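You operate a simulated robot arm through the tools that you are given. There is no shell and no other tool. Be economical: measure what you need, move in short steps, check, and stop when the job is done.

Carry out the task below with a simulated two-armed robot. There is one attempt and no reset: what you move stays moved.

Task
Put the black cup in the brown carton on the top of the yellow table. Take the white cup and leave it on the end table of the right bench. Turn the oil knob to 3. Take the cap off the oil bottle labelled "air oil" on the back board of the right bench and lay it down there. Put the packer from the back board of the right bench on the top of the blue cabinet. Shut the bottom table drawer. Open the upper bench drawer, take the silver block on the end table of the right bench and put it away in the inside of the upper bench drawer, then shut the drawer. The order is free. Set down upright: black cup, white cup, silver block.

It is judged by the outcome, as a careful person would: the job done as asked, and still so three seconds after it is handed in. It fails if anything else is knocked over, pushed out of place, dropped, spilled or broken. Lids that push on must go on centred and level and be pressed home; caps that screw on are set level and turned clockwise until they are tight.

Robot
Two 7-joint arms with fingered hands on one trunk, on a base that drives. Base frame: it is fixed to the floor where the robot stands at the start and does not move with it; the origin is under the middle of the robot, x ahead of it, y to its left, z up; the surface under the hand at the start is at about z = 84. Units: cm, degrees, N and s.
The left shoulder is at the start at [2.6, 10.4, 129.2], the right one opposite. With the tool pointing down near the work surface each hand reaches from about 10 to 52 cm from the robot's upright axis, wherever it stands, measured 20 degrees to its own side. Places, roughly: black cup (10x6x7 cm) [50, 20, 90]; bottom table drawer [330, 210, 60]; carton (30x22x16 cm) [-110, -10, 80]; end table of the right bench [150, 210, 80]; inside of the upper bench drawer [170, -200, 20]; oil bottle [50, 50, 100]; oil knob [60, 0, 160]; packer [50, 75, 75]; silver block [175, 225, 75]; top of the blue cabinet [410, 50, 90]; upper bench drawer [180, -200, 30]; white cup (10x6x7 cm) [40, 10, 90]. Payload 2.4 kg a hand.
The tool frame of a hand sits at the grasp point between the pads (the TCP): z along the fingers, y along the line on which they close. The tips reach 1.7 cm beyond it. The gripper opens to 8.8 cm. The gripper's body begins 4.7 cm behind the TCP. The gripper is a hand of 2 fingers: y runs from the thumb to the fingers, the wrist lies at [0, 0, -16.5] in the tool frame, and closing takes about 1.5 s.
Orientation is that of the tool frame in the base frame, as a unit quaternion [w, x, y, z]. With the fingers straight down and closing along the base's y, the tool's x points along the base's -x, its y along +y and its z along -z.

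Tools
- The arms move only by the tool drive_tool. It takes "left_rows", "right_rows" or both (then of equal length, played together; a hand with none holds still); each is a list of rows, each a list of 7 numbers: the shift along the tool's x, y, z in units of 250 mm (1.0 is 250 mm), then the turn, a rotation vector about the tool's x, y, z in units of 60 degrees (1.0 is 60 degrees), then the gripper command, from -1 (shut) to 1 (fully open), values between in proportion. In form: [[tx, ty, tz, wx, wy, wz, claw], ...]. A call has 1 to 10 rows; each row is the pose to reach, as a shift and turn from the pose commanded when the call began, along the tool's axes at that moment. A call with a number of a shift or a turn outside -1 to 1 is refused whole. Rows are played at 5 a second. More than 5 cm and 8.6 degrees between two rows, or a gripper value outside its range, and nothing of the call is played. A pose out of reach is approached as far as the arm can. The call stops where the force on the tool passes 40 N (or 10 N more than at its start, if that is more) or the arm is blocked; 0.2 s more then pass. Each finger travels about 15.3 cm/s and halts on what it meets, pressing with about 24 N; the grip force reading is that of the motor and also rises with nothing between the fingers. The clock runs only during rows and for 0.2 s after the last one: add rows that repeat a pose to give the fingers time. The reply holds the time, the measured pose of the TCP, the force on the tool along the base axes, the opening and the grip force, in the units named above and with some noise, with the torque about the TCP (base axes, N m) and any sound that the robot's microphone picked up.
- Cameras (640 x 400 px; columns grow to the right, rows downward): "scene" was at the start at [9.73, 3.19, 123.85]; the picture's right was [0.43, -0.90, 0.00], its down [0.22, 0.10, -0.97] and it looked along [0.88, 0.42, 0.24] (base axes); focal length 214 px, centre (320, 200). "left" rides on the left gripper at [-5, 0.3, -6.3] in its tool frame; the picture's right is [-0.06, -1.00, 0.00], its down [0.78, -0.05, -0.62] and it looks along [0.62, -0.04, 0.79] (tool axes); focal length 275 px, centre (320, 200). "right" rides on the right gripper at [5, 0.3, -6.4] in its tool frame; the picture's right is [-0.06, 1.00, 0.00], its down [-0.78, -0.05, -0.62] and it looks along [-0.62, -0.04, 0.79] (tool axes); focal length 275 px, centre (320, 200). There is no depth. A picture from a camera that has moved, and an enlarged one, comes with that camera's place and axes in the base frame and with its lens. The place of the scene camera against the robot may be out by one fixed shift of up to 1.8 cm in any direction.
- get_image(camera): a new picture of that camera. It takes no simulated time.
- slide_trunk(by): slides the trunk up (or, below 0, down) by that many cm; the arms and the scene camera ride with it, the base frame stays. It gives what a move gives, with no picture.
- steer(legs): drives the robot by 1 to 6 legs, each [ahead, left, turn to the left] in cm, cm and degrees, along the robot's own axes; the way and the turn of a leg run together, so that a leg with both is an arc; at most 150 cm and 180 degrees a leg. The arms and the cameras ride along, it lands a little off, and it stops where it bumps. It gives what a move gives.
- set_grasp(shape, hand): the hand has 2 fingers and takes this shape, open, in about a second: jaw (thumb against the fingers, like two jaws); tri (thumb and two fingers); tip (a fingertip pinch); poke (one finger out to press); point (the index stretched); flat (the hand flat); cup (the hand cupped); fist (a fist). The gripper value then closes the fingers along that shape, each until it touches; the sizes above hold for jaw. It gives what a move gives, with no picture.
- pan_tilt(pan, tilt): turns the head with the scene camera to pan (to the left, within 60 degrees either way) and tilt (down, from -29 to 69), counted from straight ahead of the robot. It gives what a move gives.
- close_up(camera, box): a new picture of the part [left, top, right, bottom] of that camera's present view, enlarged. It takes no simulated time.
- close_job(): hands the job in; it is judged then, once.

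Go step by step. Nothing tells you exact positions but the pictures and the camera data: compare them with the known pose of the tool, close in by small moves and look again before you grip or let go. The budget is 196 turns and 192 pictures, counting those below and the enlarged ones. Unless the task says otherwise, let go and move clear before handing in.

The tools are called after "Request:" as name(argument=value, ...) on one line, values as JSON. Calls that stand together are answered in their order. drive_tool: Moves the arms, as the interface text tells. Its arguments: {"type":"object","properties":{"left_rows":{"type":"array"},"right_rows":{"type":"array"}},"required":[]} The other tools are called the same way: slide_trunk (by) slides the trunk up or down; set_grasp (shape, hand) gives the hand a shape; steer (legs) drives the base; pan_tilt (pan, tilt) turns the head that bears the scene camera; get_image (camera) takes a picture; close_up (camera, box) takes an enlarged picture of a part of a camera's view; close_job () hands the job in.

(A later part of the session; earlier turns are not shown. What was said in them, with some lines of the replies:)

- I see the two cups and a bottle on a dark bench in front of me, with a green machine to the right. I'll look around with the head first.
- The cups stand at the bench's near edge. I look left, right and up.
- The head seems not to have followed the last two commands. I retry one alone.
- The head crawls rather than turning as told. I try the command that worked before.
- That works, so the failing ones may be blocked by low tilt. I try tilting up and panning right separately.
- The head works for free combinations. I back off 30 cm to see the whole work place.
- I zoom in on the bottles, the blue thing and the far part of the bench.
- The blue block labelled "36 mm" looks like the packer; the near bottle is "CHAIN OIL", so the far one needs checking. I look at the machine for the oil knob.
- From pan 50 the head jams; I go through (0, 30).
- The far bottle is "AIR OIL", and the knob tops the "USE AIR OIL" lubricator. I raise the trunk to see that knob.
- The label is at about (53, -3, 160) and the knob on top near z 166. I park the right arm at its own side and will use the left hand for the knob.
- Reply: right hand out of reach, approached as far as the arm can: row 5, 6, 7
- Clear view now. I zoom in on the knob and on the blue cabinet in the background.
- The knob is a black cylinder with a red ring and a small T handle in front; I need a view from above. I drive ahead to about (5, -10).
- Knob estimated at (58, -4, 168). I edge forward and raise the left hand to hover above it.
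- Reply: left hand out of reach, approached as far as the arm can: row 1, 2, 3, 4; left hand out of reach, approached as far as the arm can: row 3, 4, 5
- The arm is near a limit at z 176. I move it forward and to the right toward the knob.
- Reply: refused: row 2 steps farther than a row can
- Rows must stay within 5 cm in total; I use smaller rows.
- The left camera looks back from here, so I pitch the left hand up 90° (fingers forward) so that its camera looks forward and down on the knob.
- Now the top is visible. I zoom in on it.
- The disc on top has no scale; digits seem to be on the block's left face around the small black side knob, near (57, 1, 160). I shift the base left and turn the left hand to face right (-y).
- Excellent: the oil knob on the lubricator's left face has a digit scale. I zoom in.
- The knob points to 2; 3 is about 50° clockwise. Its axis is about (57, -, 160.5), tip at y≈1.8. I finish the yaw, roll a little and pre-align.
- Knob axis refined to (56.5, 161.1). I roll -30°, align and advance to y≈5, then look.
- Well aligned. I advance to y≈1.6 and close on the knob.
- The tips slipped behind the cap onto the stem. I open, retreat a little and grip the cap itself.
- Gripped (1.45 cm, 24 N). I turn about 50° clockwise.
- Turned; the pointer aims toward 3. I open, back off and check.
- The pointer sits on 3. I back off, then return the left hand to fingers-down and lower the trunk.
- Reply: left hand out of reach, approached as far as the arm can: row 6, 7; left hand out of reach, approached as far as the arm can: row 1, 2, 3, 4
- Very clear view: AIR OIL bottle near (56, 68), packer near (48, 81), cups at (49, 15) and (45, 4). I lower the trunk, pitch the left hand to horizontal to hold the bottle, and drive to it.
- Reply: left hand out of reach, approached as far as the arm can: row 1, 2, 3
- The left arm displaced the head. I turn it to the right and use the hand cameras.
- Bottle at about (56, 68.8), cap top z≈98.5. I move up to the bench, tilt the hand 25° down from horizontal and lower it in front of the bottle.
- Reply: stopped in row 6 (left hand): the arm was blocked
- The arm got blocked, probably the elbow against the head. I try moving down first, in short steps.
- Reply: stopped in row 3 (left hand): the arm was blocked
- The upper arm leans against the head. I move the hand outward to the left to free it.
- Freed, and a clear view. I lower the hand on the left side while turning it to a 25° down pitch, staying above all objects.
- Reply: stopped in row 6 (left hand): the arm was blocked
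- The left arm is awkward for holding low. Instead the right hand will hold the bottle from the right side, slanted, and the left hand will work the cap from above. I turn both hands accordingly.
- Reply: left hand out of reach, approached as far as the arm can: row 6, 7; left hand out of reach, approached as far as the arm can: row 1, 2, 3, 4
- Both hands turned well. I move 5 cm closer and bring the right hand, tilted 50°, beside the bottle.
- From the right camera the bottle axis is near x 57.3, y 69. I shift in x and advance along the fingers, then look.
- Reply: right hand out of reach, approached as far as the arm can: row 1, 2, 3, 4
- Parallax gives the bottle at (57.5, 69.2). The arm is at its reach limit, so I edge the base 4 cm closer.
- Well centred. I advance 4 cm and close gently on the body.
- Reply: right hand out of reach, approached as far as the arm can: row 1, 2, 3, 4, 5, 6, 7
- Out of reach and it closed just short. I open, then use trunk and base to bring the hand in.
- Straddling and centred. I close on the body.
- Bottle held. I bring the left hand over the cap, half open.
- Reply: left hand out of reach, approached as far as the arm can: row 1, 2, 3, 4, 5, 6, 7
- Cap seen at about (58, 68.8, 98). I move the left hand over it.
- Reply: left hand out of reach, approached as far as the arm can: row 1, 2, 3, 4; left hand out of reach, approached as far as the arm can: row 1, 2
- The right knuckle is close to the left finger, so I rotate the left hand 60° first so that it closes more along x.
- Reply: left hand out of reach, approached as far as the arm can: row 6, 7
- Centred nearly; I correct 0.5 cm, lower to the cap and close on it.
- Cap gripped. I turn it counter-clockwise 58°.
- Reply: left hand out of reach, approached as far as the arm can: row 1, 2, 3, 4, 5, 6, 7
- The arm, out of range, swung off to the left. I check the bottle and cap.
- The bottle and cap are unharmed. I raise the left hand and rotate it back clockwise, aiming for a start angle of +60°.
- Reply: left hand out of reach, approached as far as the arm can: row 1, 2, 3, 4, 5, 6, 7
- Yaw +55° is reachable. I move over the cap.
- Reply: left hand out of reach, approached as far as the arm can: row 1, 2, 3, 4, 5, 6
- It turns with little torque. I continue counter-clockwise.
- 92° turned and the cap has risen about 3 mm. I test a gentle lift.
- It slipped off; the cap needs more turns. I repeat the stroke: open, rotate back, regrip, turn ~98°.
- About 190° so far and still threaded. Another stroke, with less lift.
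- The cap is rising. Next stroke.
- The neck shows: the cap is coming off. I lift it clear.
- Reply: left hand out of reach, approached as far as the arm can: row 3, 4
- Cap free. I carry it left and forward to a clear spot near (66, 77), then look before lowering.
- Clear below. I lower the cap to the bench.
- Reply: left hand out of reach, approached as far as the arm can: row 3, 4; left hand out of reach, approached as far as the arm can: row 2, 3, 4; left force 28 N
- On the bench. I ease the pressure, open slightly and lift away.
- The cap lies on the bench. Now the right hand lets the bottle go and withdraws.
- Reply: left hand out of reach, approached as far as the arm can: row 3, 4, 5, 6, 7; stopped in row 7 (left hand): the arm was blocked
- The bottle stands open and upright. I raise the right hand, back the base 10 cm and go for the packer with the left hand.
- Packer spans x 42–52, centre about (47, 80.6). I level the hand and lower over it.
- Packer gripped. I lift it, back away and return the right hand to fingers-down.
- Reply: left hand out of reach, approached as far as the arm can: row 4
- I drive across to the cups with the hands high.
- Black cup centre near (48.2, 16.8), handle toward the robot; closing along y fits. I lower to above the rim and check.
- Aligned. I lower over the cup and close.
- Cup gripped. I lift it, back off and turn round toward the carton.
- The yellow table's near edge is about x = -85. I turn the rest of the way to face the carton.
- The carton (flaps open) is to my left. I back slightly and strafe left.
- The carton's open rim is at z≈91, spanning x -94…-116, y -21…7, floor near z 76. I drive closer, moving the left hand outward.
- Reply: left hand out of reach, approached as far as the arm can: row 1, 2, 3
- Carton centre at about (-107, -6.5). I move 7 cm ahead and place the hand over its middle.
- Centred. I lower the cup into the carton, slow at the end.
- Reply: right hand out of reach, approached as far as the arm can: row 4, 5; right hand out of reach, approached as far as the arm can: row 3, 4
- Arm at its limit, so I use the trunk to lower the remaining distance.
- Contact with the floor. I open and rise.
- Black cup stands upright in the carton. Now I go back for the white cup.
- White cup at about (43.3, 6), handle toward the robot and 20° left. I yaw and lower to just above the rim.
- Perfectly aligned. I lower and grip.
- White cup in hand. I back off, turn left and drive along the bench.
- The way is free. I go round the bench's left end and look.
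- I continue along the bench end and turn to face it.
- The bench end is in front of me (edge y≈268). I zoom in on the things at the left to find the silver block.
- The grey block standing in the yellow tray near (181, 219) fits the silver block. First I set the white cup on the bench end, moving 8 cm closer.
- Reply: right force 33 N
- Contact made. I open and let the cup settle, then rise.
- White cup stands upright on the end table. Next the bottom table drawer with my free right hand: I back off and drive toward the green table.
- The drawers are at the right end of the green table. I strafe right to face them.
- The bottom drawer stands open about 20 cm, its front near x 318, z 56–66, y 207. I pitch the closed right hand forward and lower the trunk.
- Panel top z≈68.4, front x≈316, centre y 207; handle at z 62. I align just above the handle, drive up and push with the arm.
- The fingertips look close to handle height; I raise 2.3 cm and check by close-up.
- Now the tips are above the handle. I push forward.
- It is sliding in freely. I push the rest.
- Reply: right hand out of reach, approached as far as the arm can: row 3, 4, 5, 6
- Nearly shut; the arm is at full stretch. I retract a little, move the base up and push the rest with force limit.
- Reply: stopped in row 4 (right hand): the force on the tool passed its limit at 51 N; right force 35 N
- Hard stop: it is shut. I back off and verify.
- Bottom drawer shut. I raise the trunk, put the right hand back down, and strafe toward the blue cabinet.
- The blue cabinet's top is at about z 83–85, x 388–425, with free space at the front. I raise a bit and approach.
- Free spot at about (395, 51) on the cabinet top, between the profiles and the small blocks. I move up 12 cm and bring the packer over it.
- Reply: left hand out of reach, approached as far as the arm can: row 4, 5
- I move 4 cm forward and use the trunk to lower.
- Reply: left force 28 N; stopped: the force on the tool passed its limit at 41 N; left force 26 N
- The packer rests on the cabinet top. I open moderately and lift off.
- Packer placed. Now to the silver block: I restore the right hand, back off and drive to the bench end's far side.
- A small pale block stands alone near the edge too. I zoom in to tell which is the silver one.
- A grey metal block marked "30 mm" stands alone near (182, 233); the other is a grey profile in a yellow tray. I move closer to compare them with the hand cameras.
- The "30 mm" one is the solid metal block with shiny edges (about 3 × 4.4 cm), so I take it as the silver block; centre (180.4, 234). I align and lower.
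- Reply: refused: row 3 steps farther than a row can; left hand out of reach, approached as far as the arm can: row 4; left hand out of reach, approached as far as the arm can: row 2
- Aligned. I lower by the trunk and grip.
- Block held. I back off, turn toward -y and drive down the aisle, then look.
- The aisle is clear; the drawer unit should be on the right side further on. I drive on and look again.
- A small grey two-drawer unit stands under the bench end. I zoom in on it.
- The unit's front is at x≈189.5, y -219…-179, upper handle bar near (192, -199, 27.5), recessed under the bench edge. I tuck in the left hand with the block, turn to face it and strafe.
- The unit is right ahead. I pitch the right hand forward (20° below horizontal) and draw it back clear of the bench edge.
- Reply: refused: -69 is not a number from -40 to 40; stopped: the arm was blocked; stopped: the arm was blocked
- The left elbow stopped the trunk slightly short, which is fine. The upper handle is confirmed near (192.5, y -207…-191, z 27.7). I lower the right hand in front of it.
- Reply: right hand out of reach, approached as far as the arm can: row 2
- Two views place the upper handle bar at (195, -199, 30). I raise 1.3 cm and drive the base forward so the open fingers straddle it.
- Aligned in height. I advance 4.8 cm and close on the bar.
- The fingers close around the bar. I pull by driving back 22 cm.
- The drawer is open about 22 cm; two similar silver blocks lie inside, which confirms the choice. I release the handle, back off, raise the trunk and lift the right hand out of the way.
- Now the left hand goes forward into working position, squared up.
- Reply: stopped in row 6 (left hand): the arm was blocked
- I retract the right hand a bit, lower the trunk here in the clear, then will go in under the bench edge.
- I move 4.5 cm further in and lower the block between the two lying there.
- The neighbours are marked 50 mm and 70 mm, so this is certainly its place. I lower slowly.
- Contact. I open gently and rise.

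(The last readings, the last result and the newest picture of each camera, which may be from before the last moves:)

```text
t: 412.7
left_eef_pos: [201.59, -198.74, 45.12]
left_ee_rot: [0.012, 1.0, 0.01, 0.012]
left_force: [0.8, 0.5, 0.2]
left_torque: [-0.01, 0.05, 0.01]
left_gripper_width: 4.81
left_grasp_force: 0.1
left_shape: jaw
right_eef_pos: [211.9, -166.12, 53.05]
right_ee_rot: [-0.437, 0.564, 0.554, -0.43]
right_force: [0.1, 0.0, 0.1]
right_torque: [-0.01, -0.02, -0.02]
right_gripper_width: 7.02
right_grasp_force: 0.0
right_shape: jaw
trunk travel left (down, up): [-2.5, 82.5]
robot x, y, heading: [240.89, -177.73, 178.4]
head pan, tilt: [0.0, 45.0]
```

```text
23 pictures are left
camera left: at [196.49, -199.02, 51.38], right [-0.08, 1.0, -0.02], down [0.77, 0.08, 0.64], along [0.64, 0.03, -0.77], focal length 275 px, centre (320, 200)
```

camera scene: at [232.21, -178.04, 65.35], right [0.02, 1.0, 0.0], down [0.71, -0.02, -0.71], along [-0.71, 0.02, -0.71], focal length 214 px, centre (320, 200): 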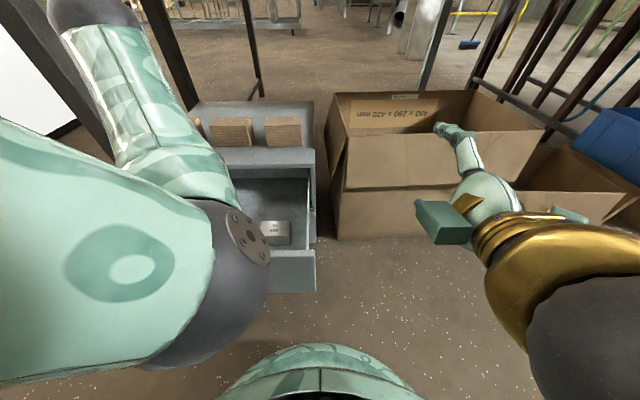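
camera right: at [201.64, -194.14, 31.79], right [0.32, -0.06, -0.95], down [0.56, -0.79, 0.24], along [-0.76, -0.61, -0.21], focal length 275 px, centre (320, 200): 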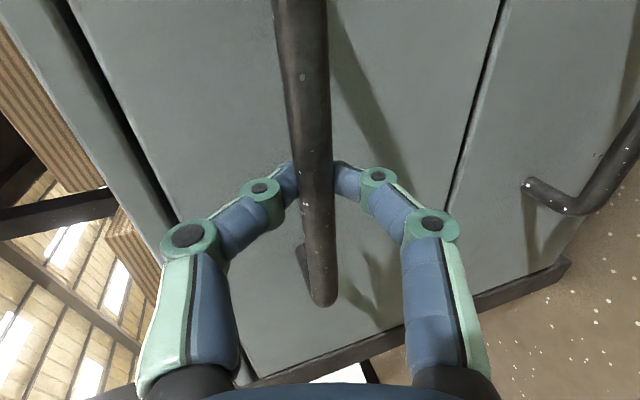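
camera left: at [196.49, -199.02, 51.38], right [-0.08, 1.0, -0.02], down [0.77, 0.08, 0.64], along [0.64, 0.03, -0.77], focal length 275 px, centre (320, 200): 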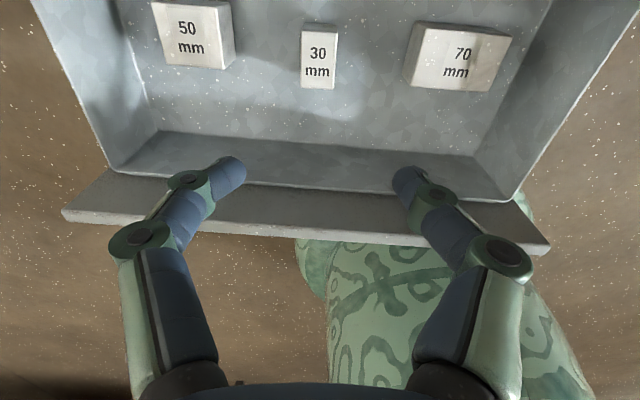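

The block stands neatly between its neighbours. Now I back out, tuck the left hand in, and lower the closed right hand to push the drawer shut.

Request:
steer(legs=[[-30, 0, 0]])

Request:
drive_tool(left_rows=[[0.1, 0, 0, 0, 0, 0, 0.1], [0.2, 0, 0, 0, 0, 0, 0.1], [0.3, 0, 0, 0, 0, 0, 0.1], [0.4, 0, 0, 0, 0, 0, 0.1], [0.5, 0, 0, 0, 0, 0, 0.1]])

Request:
drive_tool(right_rows=[[0, 0.12, 0.12, 0, 0, 0, -1], [0, 0.24, 0.24, 0, 0, 0, -1], [0, 0.36, 0.36, 0, 0, 0, -1], [0, 0.48, 0.48, 0, 0, 0, -1], [0, 0.6, 0.6, 0, 0, 0, -1], [0, 0.73, 0.72, 0, 0, 0, -1], [0, 0.86, 0.837, 0, 0, 0, -1]])

Request:
get_image(camera="scene")

```text
t: 414.8
left_eef_pos: [231.67, -199.5, 45.54]
left_ee_rot: [0.013, 1.0, 0.008, 0.008]
left_force: [0.2, 0.5, -0.9]
left_torque: [-0.02, -0.01, -0.04]
left_gripper_width: 4.82
left_grasp_force: 0.1
left_shape: jaw
right_eef_pos: [242.16, -166.88, 53.44]
right_ee_rot: [-0.437, 0.564, 0.553, -0.43]
right_force: [0.1, -0.4, 0.1]
right_torque: [-0.05, -0.01, 0.01]
right_gripper_width: 7.01
right_grasp_force: 0.1
right_shape: jaw
trunk travel left (down, up): [-2.5, 82.5]
robot x, y, heading: [271.53, -178.54, 178.6]
head pan, tilt: [0.0, 45.0]
```

```text
t: 415.6
left_eef_pos: [233.16, -199.69, 50.75]
left_ee_rot: [0.017, 0.996, 0.008, -0.087]
left_force: [0.7, 0.0, -0.3]
left_torque: [-0.01, 0.0, -0.01]
left_gripper_width: 4.81
left_grasp_force: 0.0
left_shape: jaw
left hand out of reach, approached as far as the arm can: row 3
right_eef_pos: [242.45, -166.54, 53.89]
right_ee_rot: [-0.439, 0.563, 0.549, -0.435]
right_force: [0.4, -0.8, 0.3]
right_torque: [0.03, -0.01, -0.03]
right_gripper_width: 7.05
right_grasp_force: 0.0
right_shape: jaw
trunk travel left (down, up): [-2.5, 82.5]
robot x, y, heading: [271.47, -178.84, 178.6]
head pan, tilt: [0.0, 45.0]
stopped in row 3 (left hand): the arm was blocked; the commanded pose is now the measured one
```

```text
t: 417.2
left_eef_pos: [233.15, -199.82, 50.82]
left_ee_rot: [0.015, 0.996, 0.011, -0.09]
left_force: [-1.0, 0.1, 0.3]
left_torque: [0.0, 0.0, 0.01]
left_gripper_width: 4.82
left_grasp_force: 0.0
left_shape: jaw
right_eef_pos: [227.31, -166.76, 27.97]
right_ee_rot: [-0.439, 0.561, 0.551, -0.435]
right_force: [0.0, -0.4, -0.3]
right_torque: [0.01, -0.01, 0.01]
right_gripper_width: 0.0
right_grasp_force: 23.7
right_shape: jaw
trunk travel left (down, up): [-2.5, 82.5]
robot x, y, heading: [271.4, -178.41, 178.5]
head pan, tilt: [0.0, 45.0]
```

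```text
22 pictures are left
camera scene: at [258.4, -178.44, 65.6], right [0.02, 1.0, 0.0], down [0.7, -0.02, -0.71], along [-0.71, 0.01, -0.7], focal length 214 px, centre (320, 200)
```

scene: 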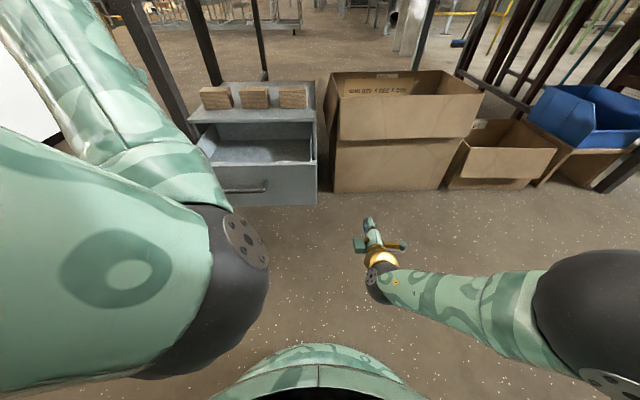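

The left hand can't tuck in, so I bring the right hand to the middle instead, which keeps the left clear of the bench leg.

Request:
drive_tool(right_rows=[[-0.16, 0, 0, 0, 0, 0, -1], [-0.32, 0, 0, 0, 0, 0, -1], [-0.48, 0, 0, 0, 0, 0, -1]])

Request:
steer(legs=[[0, 7, 1.5], [9, 0, 0]])

Request:
get_image(camera="scene")

```text
t: 418.0
left_eef_pos: [233.02, -199.85, 50.76]
left_ee_rot: [0.015, 0.996, 0.01, -0.09]
left_force: [-0.4, -0.1, -0.5]
left_torque: [0.0, 0.02, -0.02]
left_gripper_width: 4.81
left_grasp_force: 0.0
left_shape: jaw
right_eef_pos: [226.98, -176.15, 29.0]
right_ee_rot: [-0.44, 0.563, 0.551, -0.432]
right_force: [-0.9, 0.1, -0.1]
right_torque: [-0.02, 0.01, -0.01]
right_gripper_width: 0.01
right_grasp_force: 24.4
right_shape: jaw
right hand out of reach, approached as far as the arm can: row 2, 3
trunk travel left (down, up): [-2.5, 82.5]
robot x, y, heading: [271.29, -178.86, 178.5]
head pan, tilt: [0.0, 45.0]
```

```text
t: 419.7
left_eef_pos: [224.37, -207.72, 50.72]
left_ee_rot: [0.015, 0.996, 0.021, -0.09]
left_force: [-0.5, -0.1, 0.1]
left_torque: [0.03, 0.0, 0.01]
left_gripper_width: 4.8
left_grasp_force: 0.0
left_shape: jaw
right_eef_pos: [217.76, -184.2, 28.82]
right_ee_rot: [-0.433, 0.556, 0.558, -0.438]
right_force: [0.3, 0.6, -0.3]
right_torque: [0.01, 0.0, -0.01]
right_gripper_width: 0.01
right_grasp_force: 24.7
right_shape: jaw
trunk travel left (down, up): [-2.5, 82.5]
robot x, y, heading: [262.0, -185.49, -180.0]
head pan, tilt: [0.0, 45.0]
```

```text
21 pictures are left
camera scene: at [249.15, -185.8, 65.54], right [0.0, 1.0, 0.0], down [0.7, 0.0, -0.71], along [-0.71, 0.0, -0.7], focal length 214 px, centre (320, 200)
```

scene: 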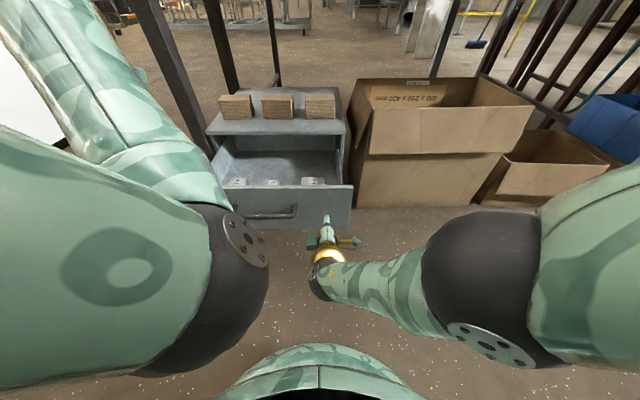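

The right hand faces the panel between handle and right edge. I lower the left hand a bit for clearance and push by driving forward in steps.

Request:
drive_tool(left_rows=[[0, 0, 0.1, 0, 0.06, 0, 0.1], [0, 0, 0.2, 0, 0.12, 0, 0.1], [0, 0, 0.22, 0, 0.17, 0, 0.1]])

Request:
steer(legs=[[18, 0, 0]])

Request:
get_image(camera="scene")

```text
t: 420.5
left_eef_pos: [223.32, -207.98, 44.24]
left_ee_rot: [0.011, 1.0, 0.024, 0.006]
left_force: [0.2, -0.1, 0.2]
left_torque: [-0.02, -0.03, 0.01]
left_gripper_width: 4.79
left_grasp_force: 0.0
left_shape: jaw
right_eef_pos: [217.8, -184.21, 28.1]
right_ee_rot: [-0.432, 0.558, 0.559, -0.436]
right_force: [0.2, -0.2, -0.4]
right_torque: [-0.02, 0.02, 0.03]
right_gripper_width: 0.0
right_grasp_force: 23.5
right_shape: jaw
trunk travel left (down, up): [-2.5, 82.5]
robot x, y, heading: [262.07, -185.52, -180.0]
head pan, tilt: [0.0, 45.0]
```

```text
t: 422.0
left_eef_pos: [204.9, -208.0, 44.72]
left_ee_rot: [0.012, 1.0, 0.023, 0.002]
left_force: [0.9, -1.5, 0.1]
left_torque: [0.0, 0.02, 0.02]
left_gripper_width: 4.82
left_grasp_force: 0.1
left_shape: jaw
right_eef_pos: [199.42, -184.28, 28.41]
right_ee_rot: [-0.432, 0.557, 0.56, -0.436]
right_force: [-0.1, 0.1, 0.5]
right_torque: [0.02, -0.01, 0.02]
right_gripper_width: 0.0
right_grasp_force: 23.7
right_shape: jaw
trunk travel left (down, up): [-2.5, 82.5]
robot x, y, heading: [243.62, -186.03, -180.1]
head pan, tilt: [0.0, 45.0]
```

```text
20 pictures are left
camera scene: at [230.75, -185.95, 65.33], right [0.0, 1.0, 0.0], down [0.71, 0.0, -0.71], along [-0.71, 0.0, -0.71], focal length 214 px, centre (320, 200)
```

scene: 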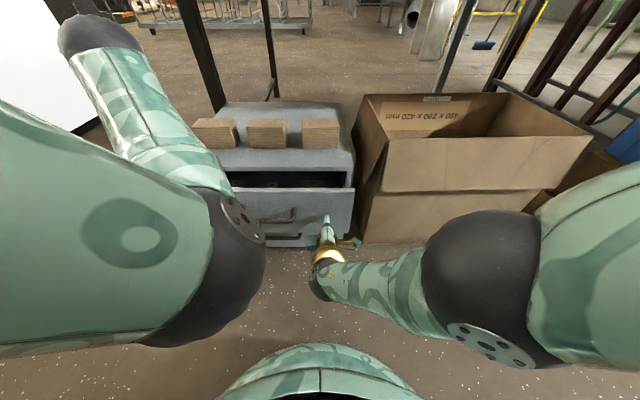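

It slides in nicely. I drive 5 cm more, then finish with the arm.

Request:
steer(legs=[[5, 0, 0]])

Request:
drive_tool(right_rows=[[0, 0, 0.04, 0, 0, 0, -1], [0, -0.01, 0.08, 0, 0, 0, -1], [0, -0.02, 0.12, 0, 0, 0, -1], [0, -0.03, 0.16, 0, 0, 0, -1], [0, -0.04, 0.2, 0, 0, 0, -1], [0, -0.05, 0.24, 0, 0, 0, -1]])

Request:
get_image(camera="scene")

```text
t: 422.9
left_eef_pos: [199.92, -208.1, 44.79]
left_ee_rot: [0.014, 1.0, 0.024, 0.002]
left_force: [0.1, 0.3, -0.1]
left_torque: [0.0, 0.02, 0.0]
left_gripper_width: 4.79
left_grasp_force: 0.0
left_shape: jaw
right_eef_pos: [194.51, -184.35, 28.41]
right_ee_rot: [-0.433, 0.557, 0.559, -0.436]
right_force: [-0.9, 0.1, 1.0]
right_torque: [-0.01, -0.03, -0.01]
right_gripper_width: 0.02
right_grasp_force: 24.8
right_shape: jaw
trunk travel left (down, up): [-2.5, 82.5]
robot x, y, heading: [238.59, -185.42, -179.9]
head pan, tilt: [0.0, 45.0]
```

```text
t: 423.8
left_eef_pos: [200.08, -208.1, 44.73]
left_ee_rot: [0.013, 1.0, 0.023, 0.001]
left_force: [-0.3, 0.0, -0.4]
left_torque: [0.03, 0.02, 0.0]
left_gripper_width: 4.81
left_grasp_force: 0.0
left_shape: jaw
right_eef_pos: [192.58, -184.01, 28.64]
right_ee_rot: [-0.428, 0.557, 0.564, -0.434]
right_force: [10.2, 0.4, 3.7]
right_torque: [0.02, -0.01, -0.02]
right_gripper_width: 0.01
right_grasp_force: 23.7
right_shape: jaw
right hand out of reach, approached as far as the arm can: row 2, 3, 4
trunk travel left (down, up): [-2.5, 82.5]
robot x, y, heading: [238.77, -185.46, -179.8]
head pan, tilt: [0.0, 45.0]
stopped in row 4 (right hand): the force on the tool passed its limit at 42 N (the readings are from after the stop); the commanded pose is now the measured one
```

```text
19 pictures are left
camera scene: at [225.72, -185.98, 65.33], right [0.0, 1.0, 0.0], down [0.71, 0.0, -0.71], along [-0.71, 0.0, -0.71], focal length 214 px, centre (320, 200)
```

scene: 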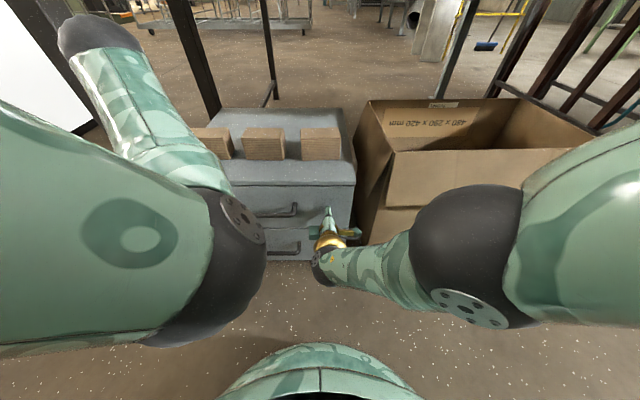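

Hard stop at 42 N; it looks shut. I back away and check.

Request:
steer(legs=[[-30, 0, 0]])

Request:
slide_trunk(by=20)

Request:
get_image(camera="scene")

```text
t: 425.8
left_eef_pos: [229.91, -207.99, 44.8]
left_ee_rot: [0.013, 1.0, 0.024, 0.003]
left_force: [-0.8, -0.2, -1.7]
left_torque: [-0.03, 0.01, 0.02]
left_gripper_width: 4.82
left_grasp_force: 0.0
left_shape: jaw
right_eef_pos: [222.44, -183.85, 28.67]
right_ee_rot: [-0.428, 0.557, 0.564, -0.434]
right_force: [0.4, -0.6, 0.7]
right_torque: [0.0, -0.01, 0.03]
right_gripper_width: 0.0
right_grasp_force: 24.1
right_shape: jaw
trunk travel left (down, up): [-2.5, 82.5]
robot x, y, heading: [269.24, -185.46, -179.9]
head pan, tilt: [0.0, 45.0]
```

```text
t: 428.0
left_eef_pos: [229.87, -208.04, 64.7]
left_ee_rot: [0.013, 1.0, 0.024, 0.003]
left_force: [-0.8, 0.0, 0.2]
left_torque: [0.0, -0.01, 0.01]
left_gripper_width: 4.8
left_grasp_force: 0.1
left_shape: jaw
right_eef_pos: [218.14, -183.98, 56.6]
right_ee_rot: [-0.479, 0.514, 0.521, -0.484]
right_force: [0.2, -0.1, 0.4]
right_torque: [-0.02, 0.0, -0.03]
right_gripper_width: 0.01
right_grasp_force: 24.4
right_shape: jaw
trunk travel left (down, up): [-22.5, 62.5]
robot x, y, heading: [269.17, -185.62, -180.3]
head pan, tilt: [0.0, 45.0]
```

```text
18 pictures are left
camera scene: at [256.79, -185.9, 84.84], right [0.0, 1.0, 0.0], down [0.71, 0.0, -0.71], along [-0.71, 0.0, -0.71], focal length 214 px, centre (320, 200)
```

scene: 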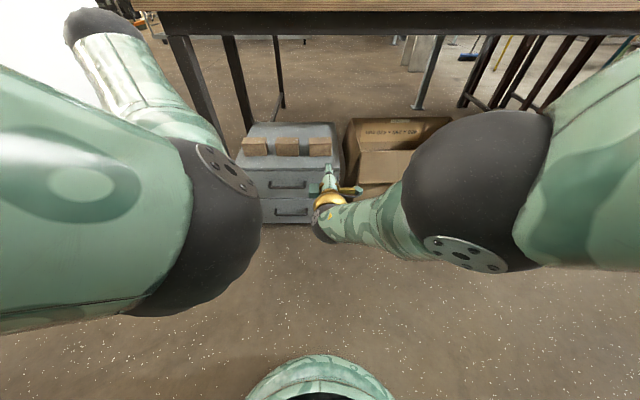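

Request:
close_up(camera="scene", box=[220, 110, 370, 235])

```text
3.20 times, centred on (295, 172) of scene
camera zoom: at [256.79, -185.9, 84.84], right [0.0, 1.0, 0.0], down [0.71, 0.0, -0.71], along [-0.71, 0.0, -0.71], focal length 686 px, centre (400, 288)
```

zoom: 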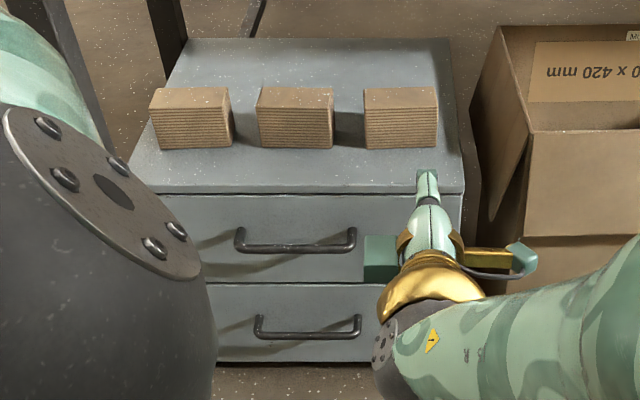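

Both drawers sit flush, all items are in place and my hands are clear. I hand the job in.

Request:
close_job()

```text
The job is handed in.
```

I finished all seven tasks and handed the job in.

- **Cups:** the black cup stands in the carton on the yellow table. The white cup stands on the end table of the right bench.
- **Oil knob:** set to 3. I judged this from the camera view, and the pointer sits within a few degrees of the mark.
- **"Air oil" cap:** unscrewed and lying on the bench near its bottle, which is open and upright.
- **Packer:** on top of the blue cabinet.
- **Bottom table drawer:** pushed shut.
- **Silver block:** I took this to be the "30 mm" metal block rather than the grey profile in the yellow tray. It stands upright between the 50 mm and 70 mm blocks in the upper bench drawer, which is shut. I did not look inside again after pushing the drawer shut.
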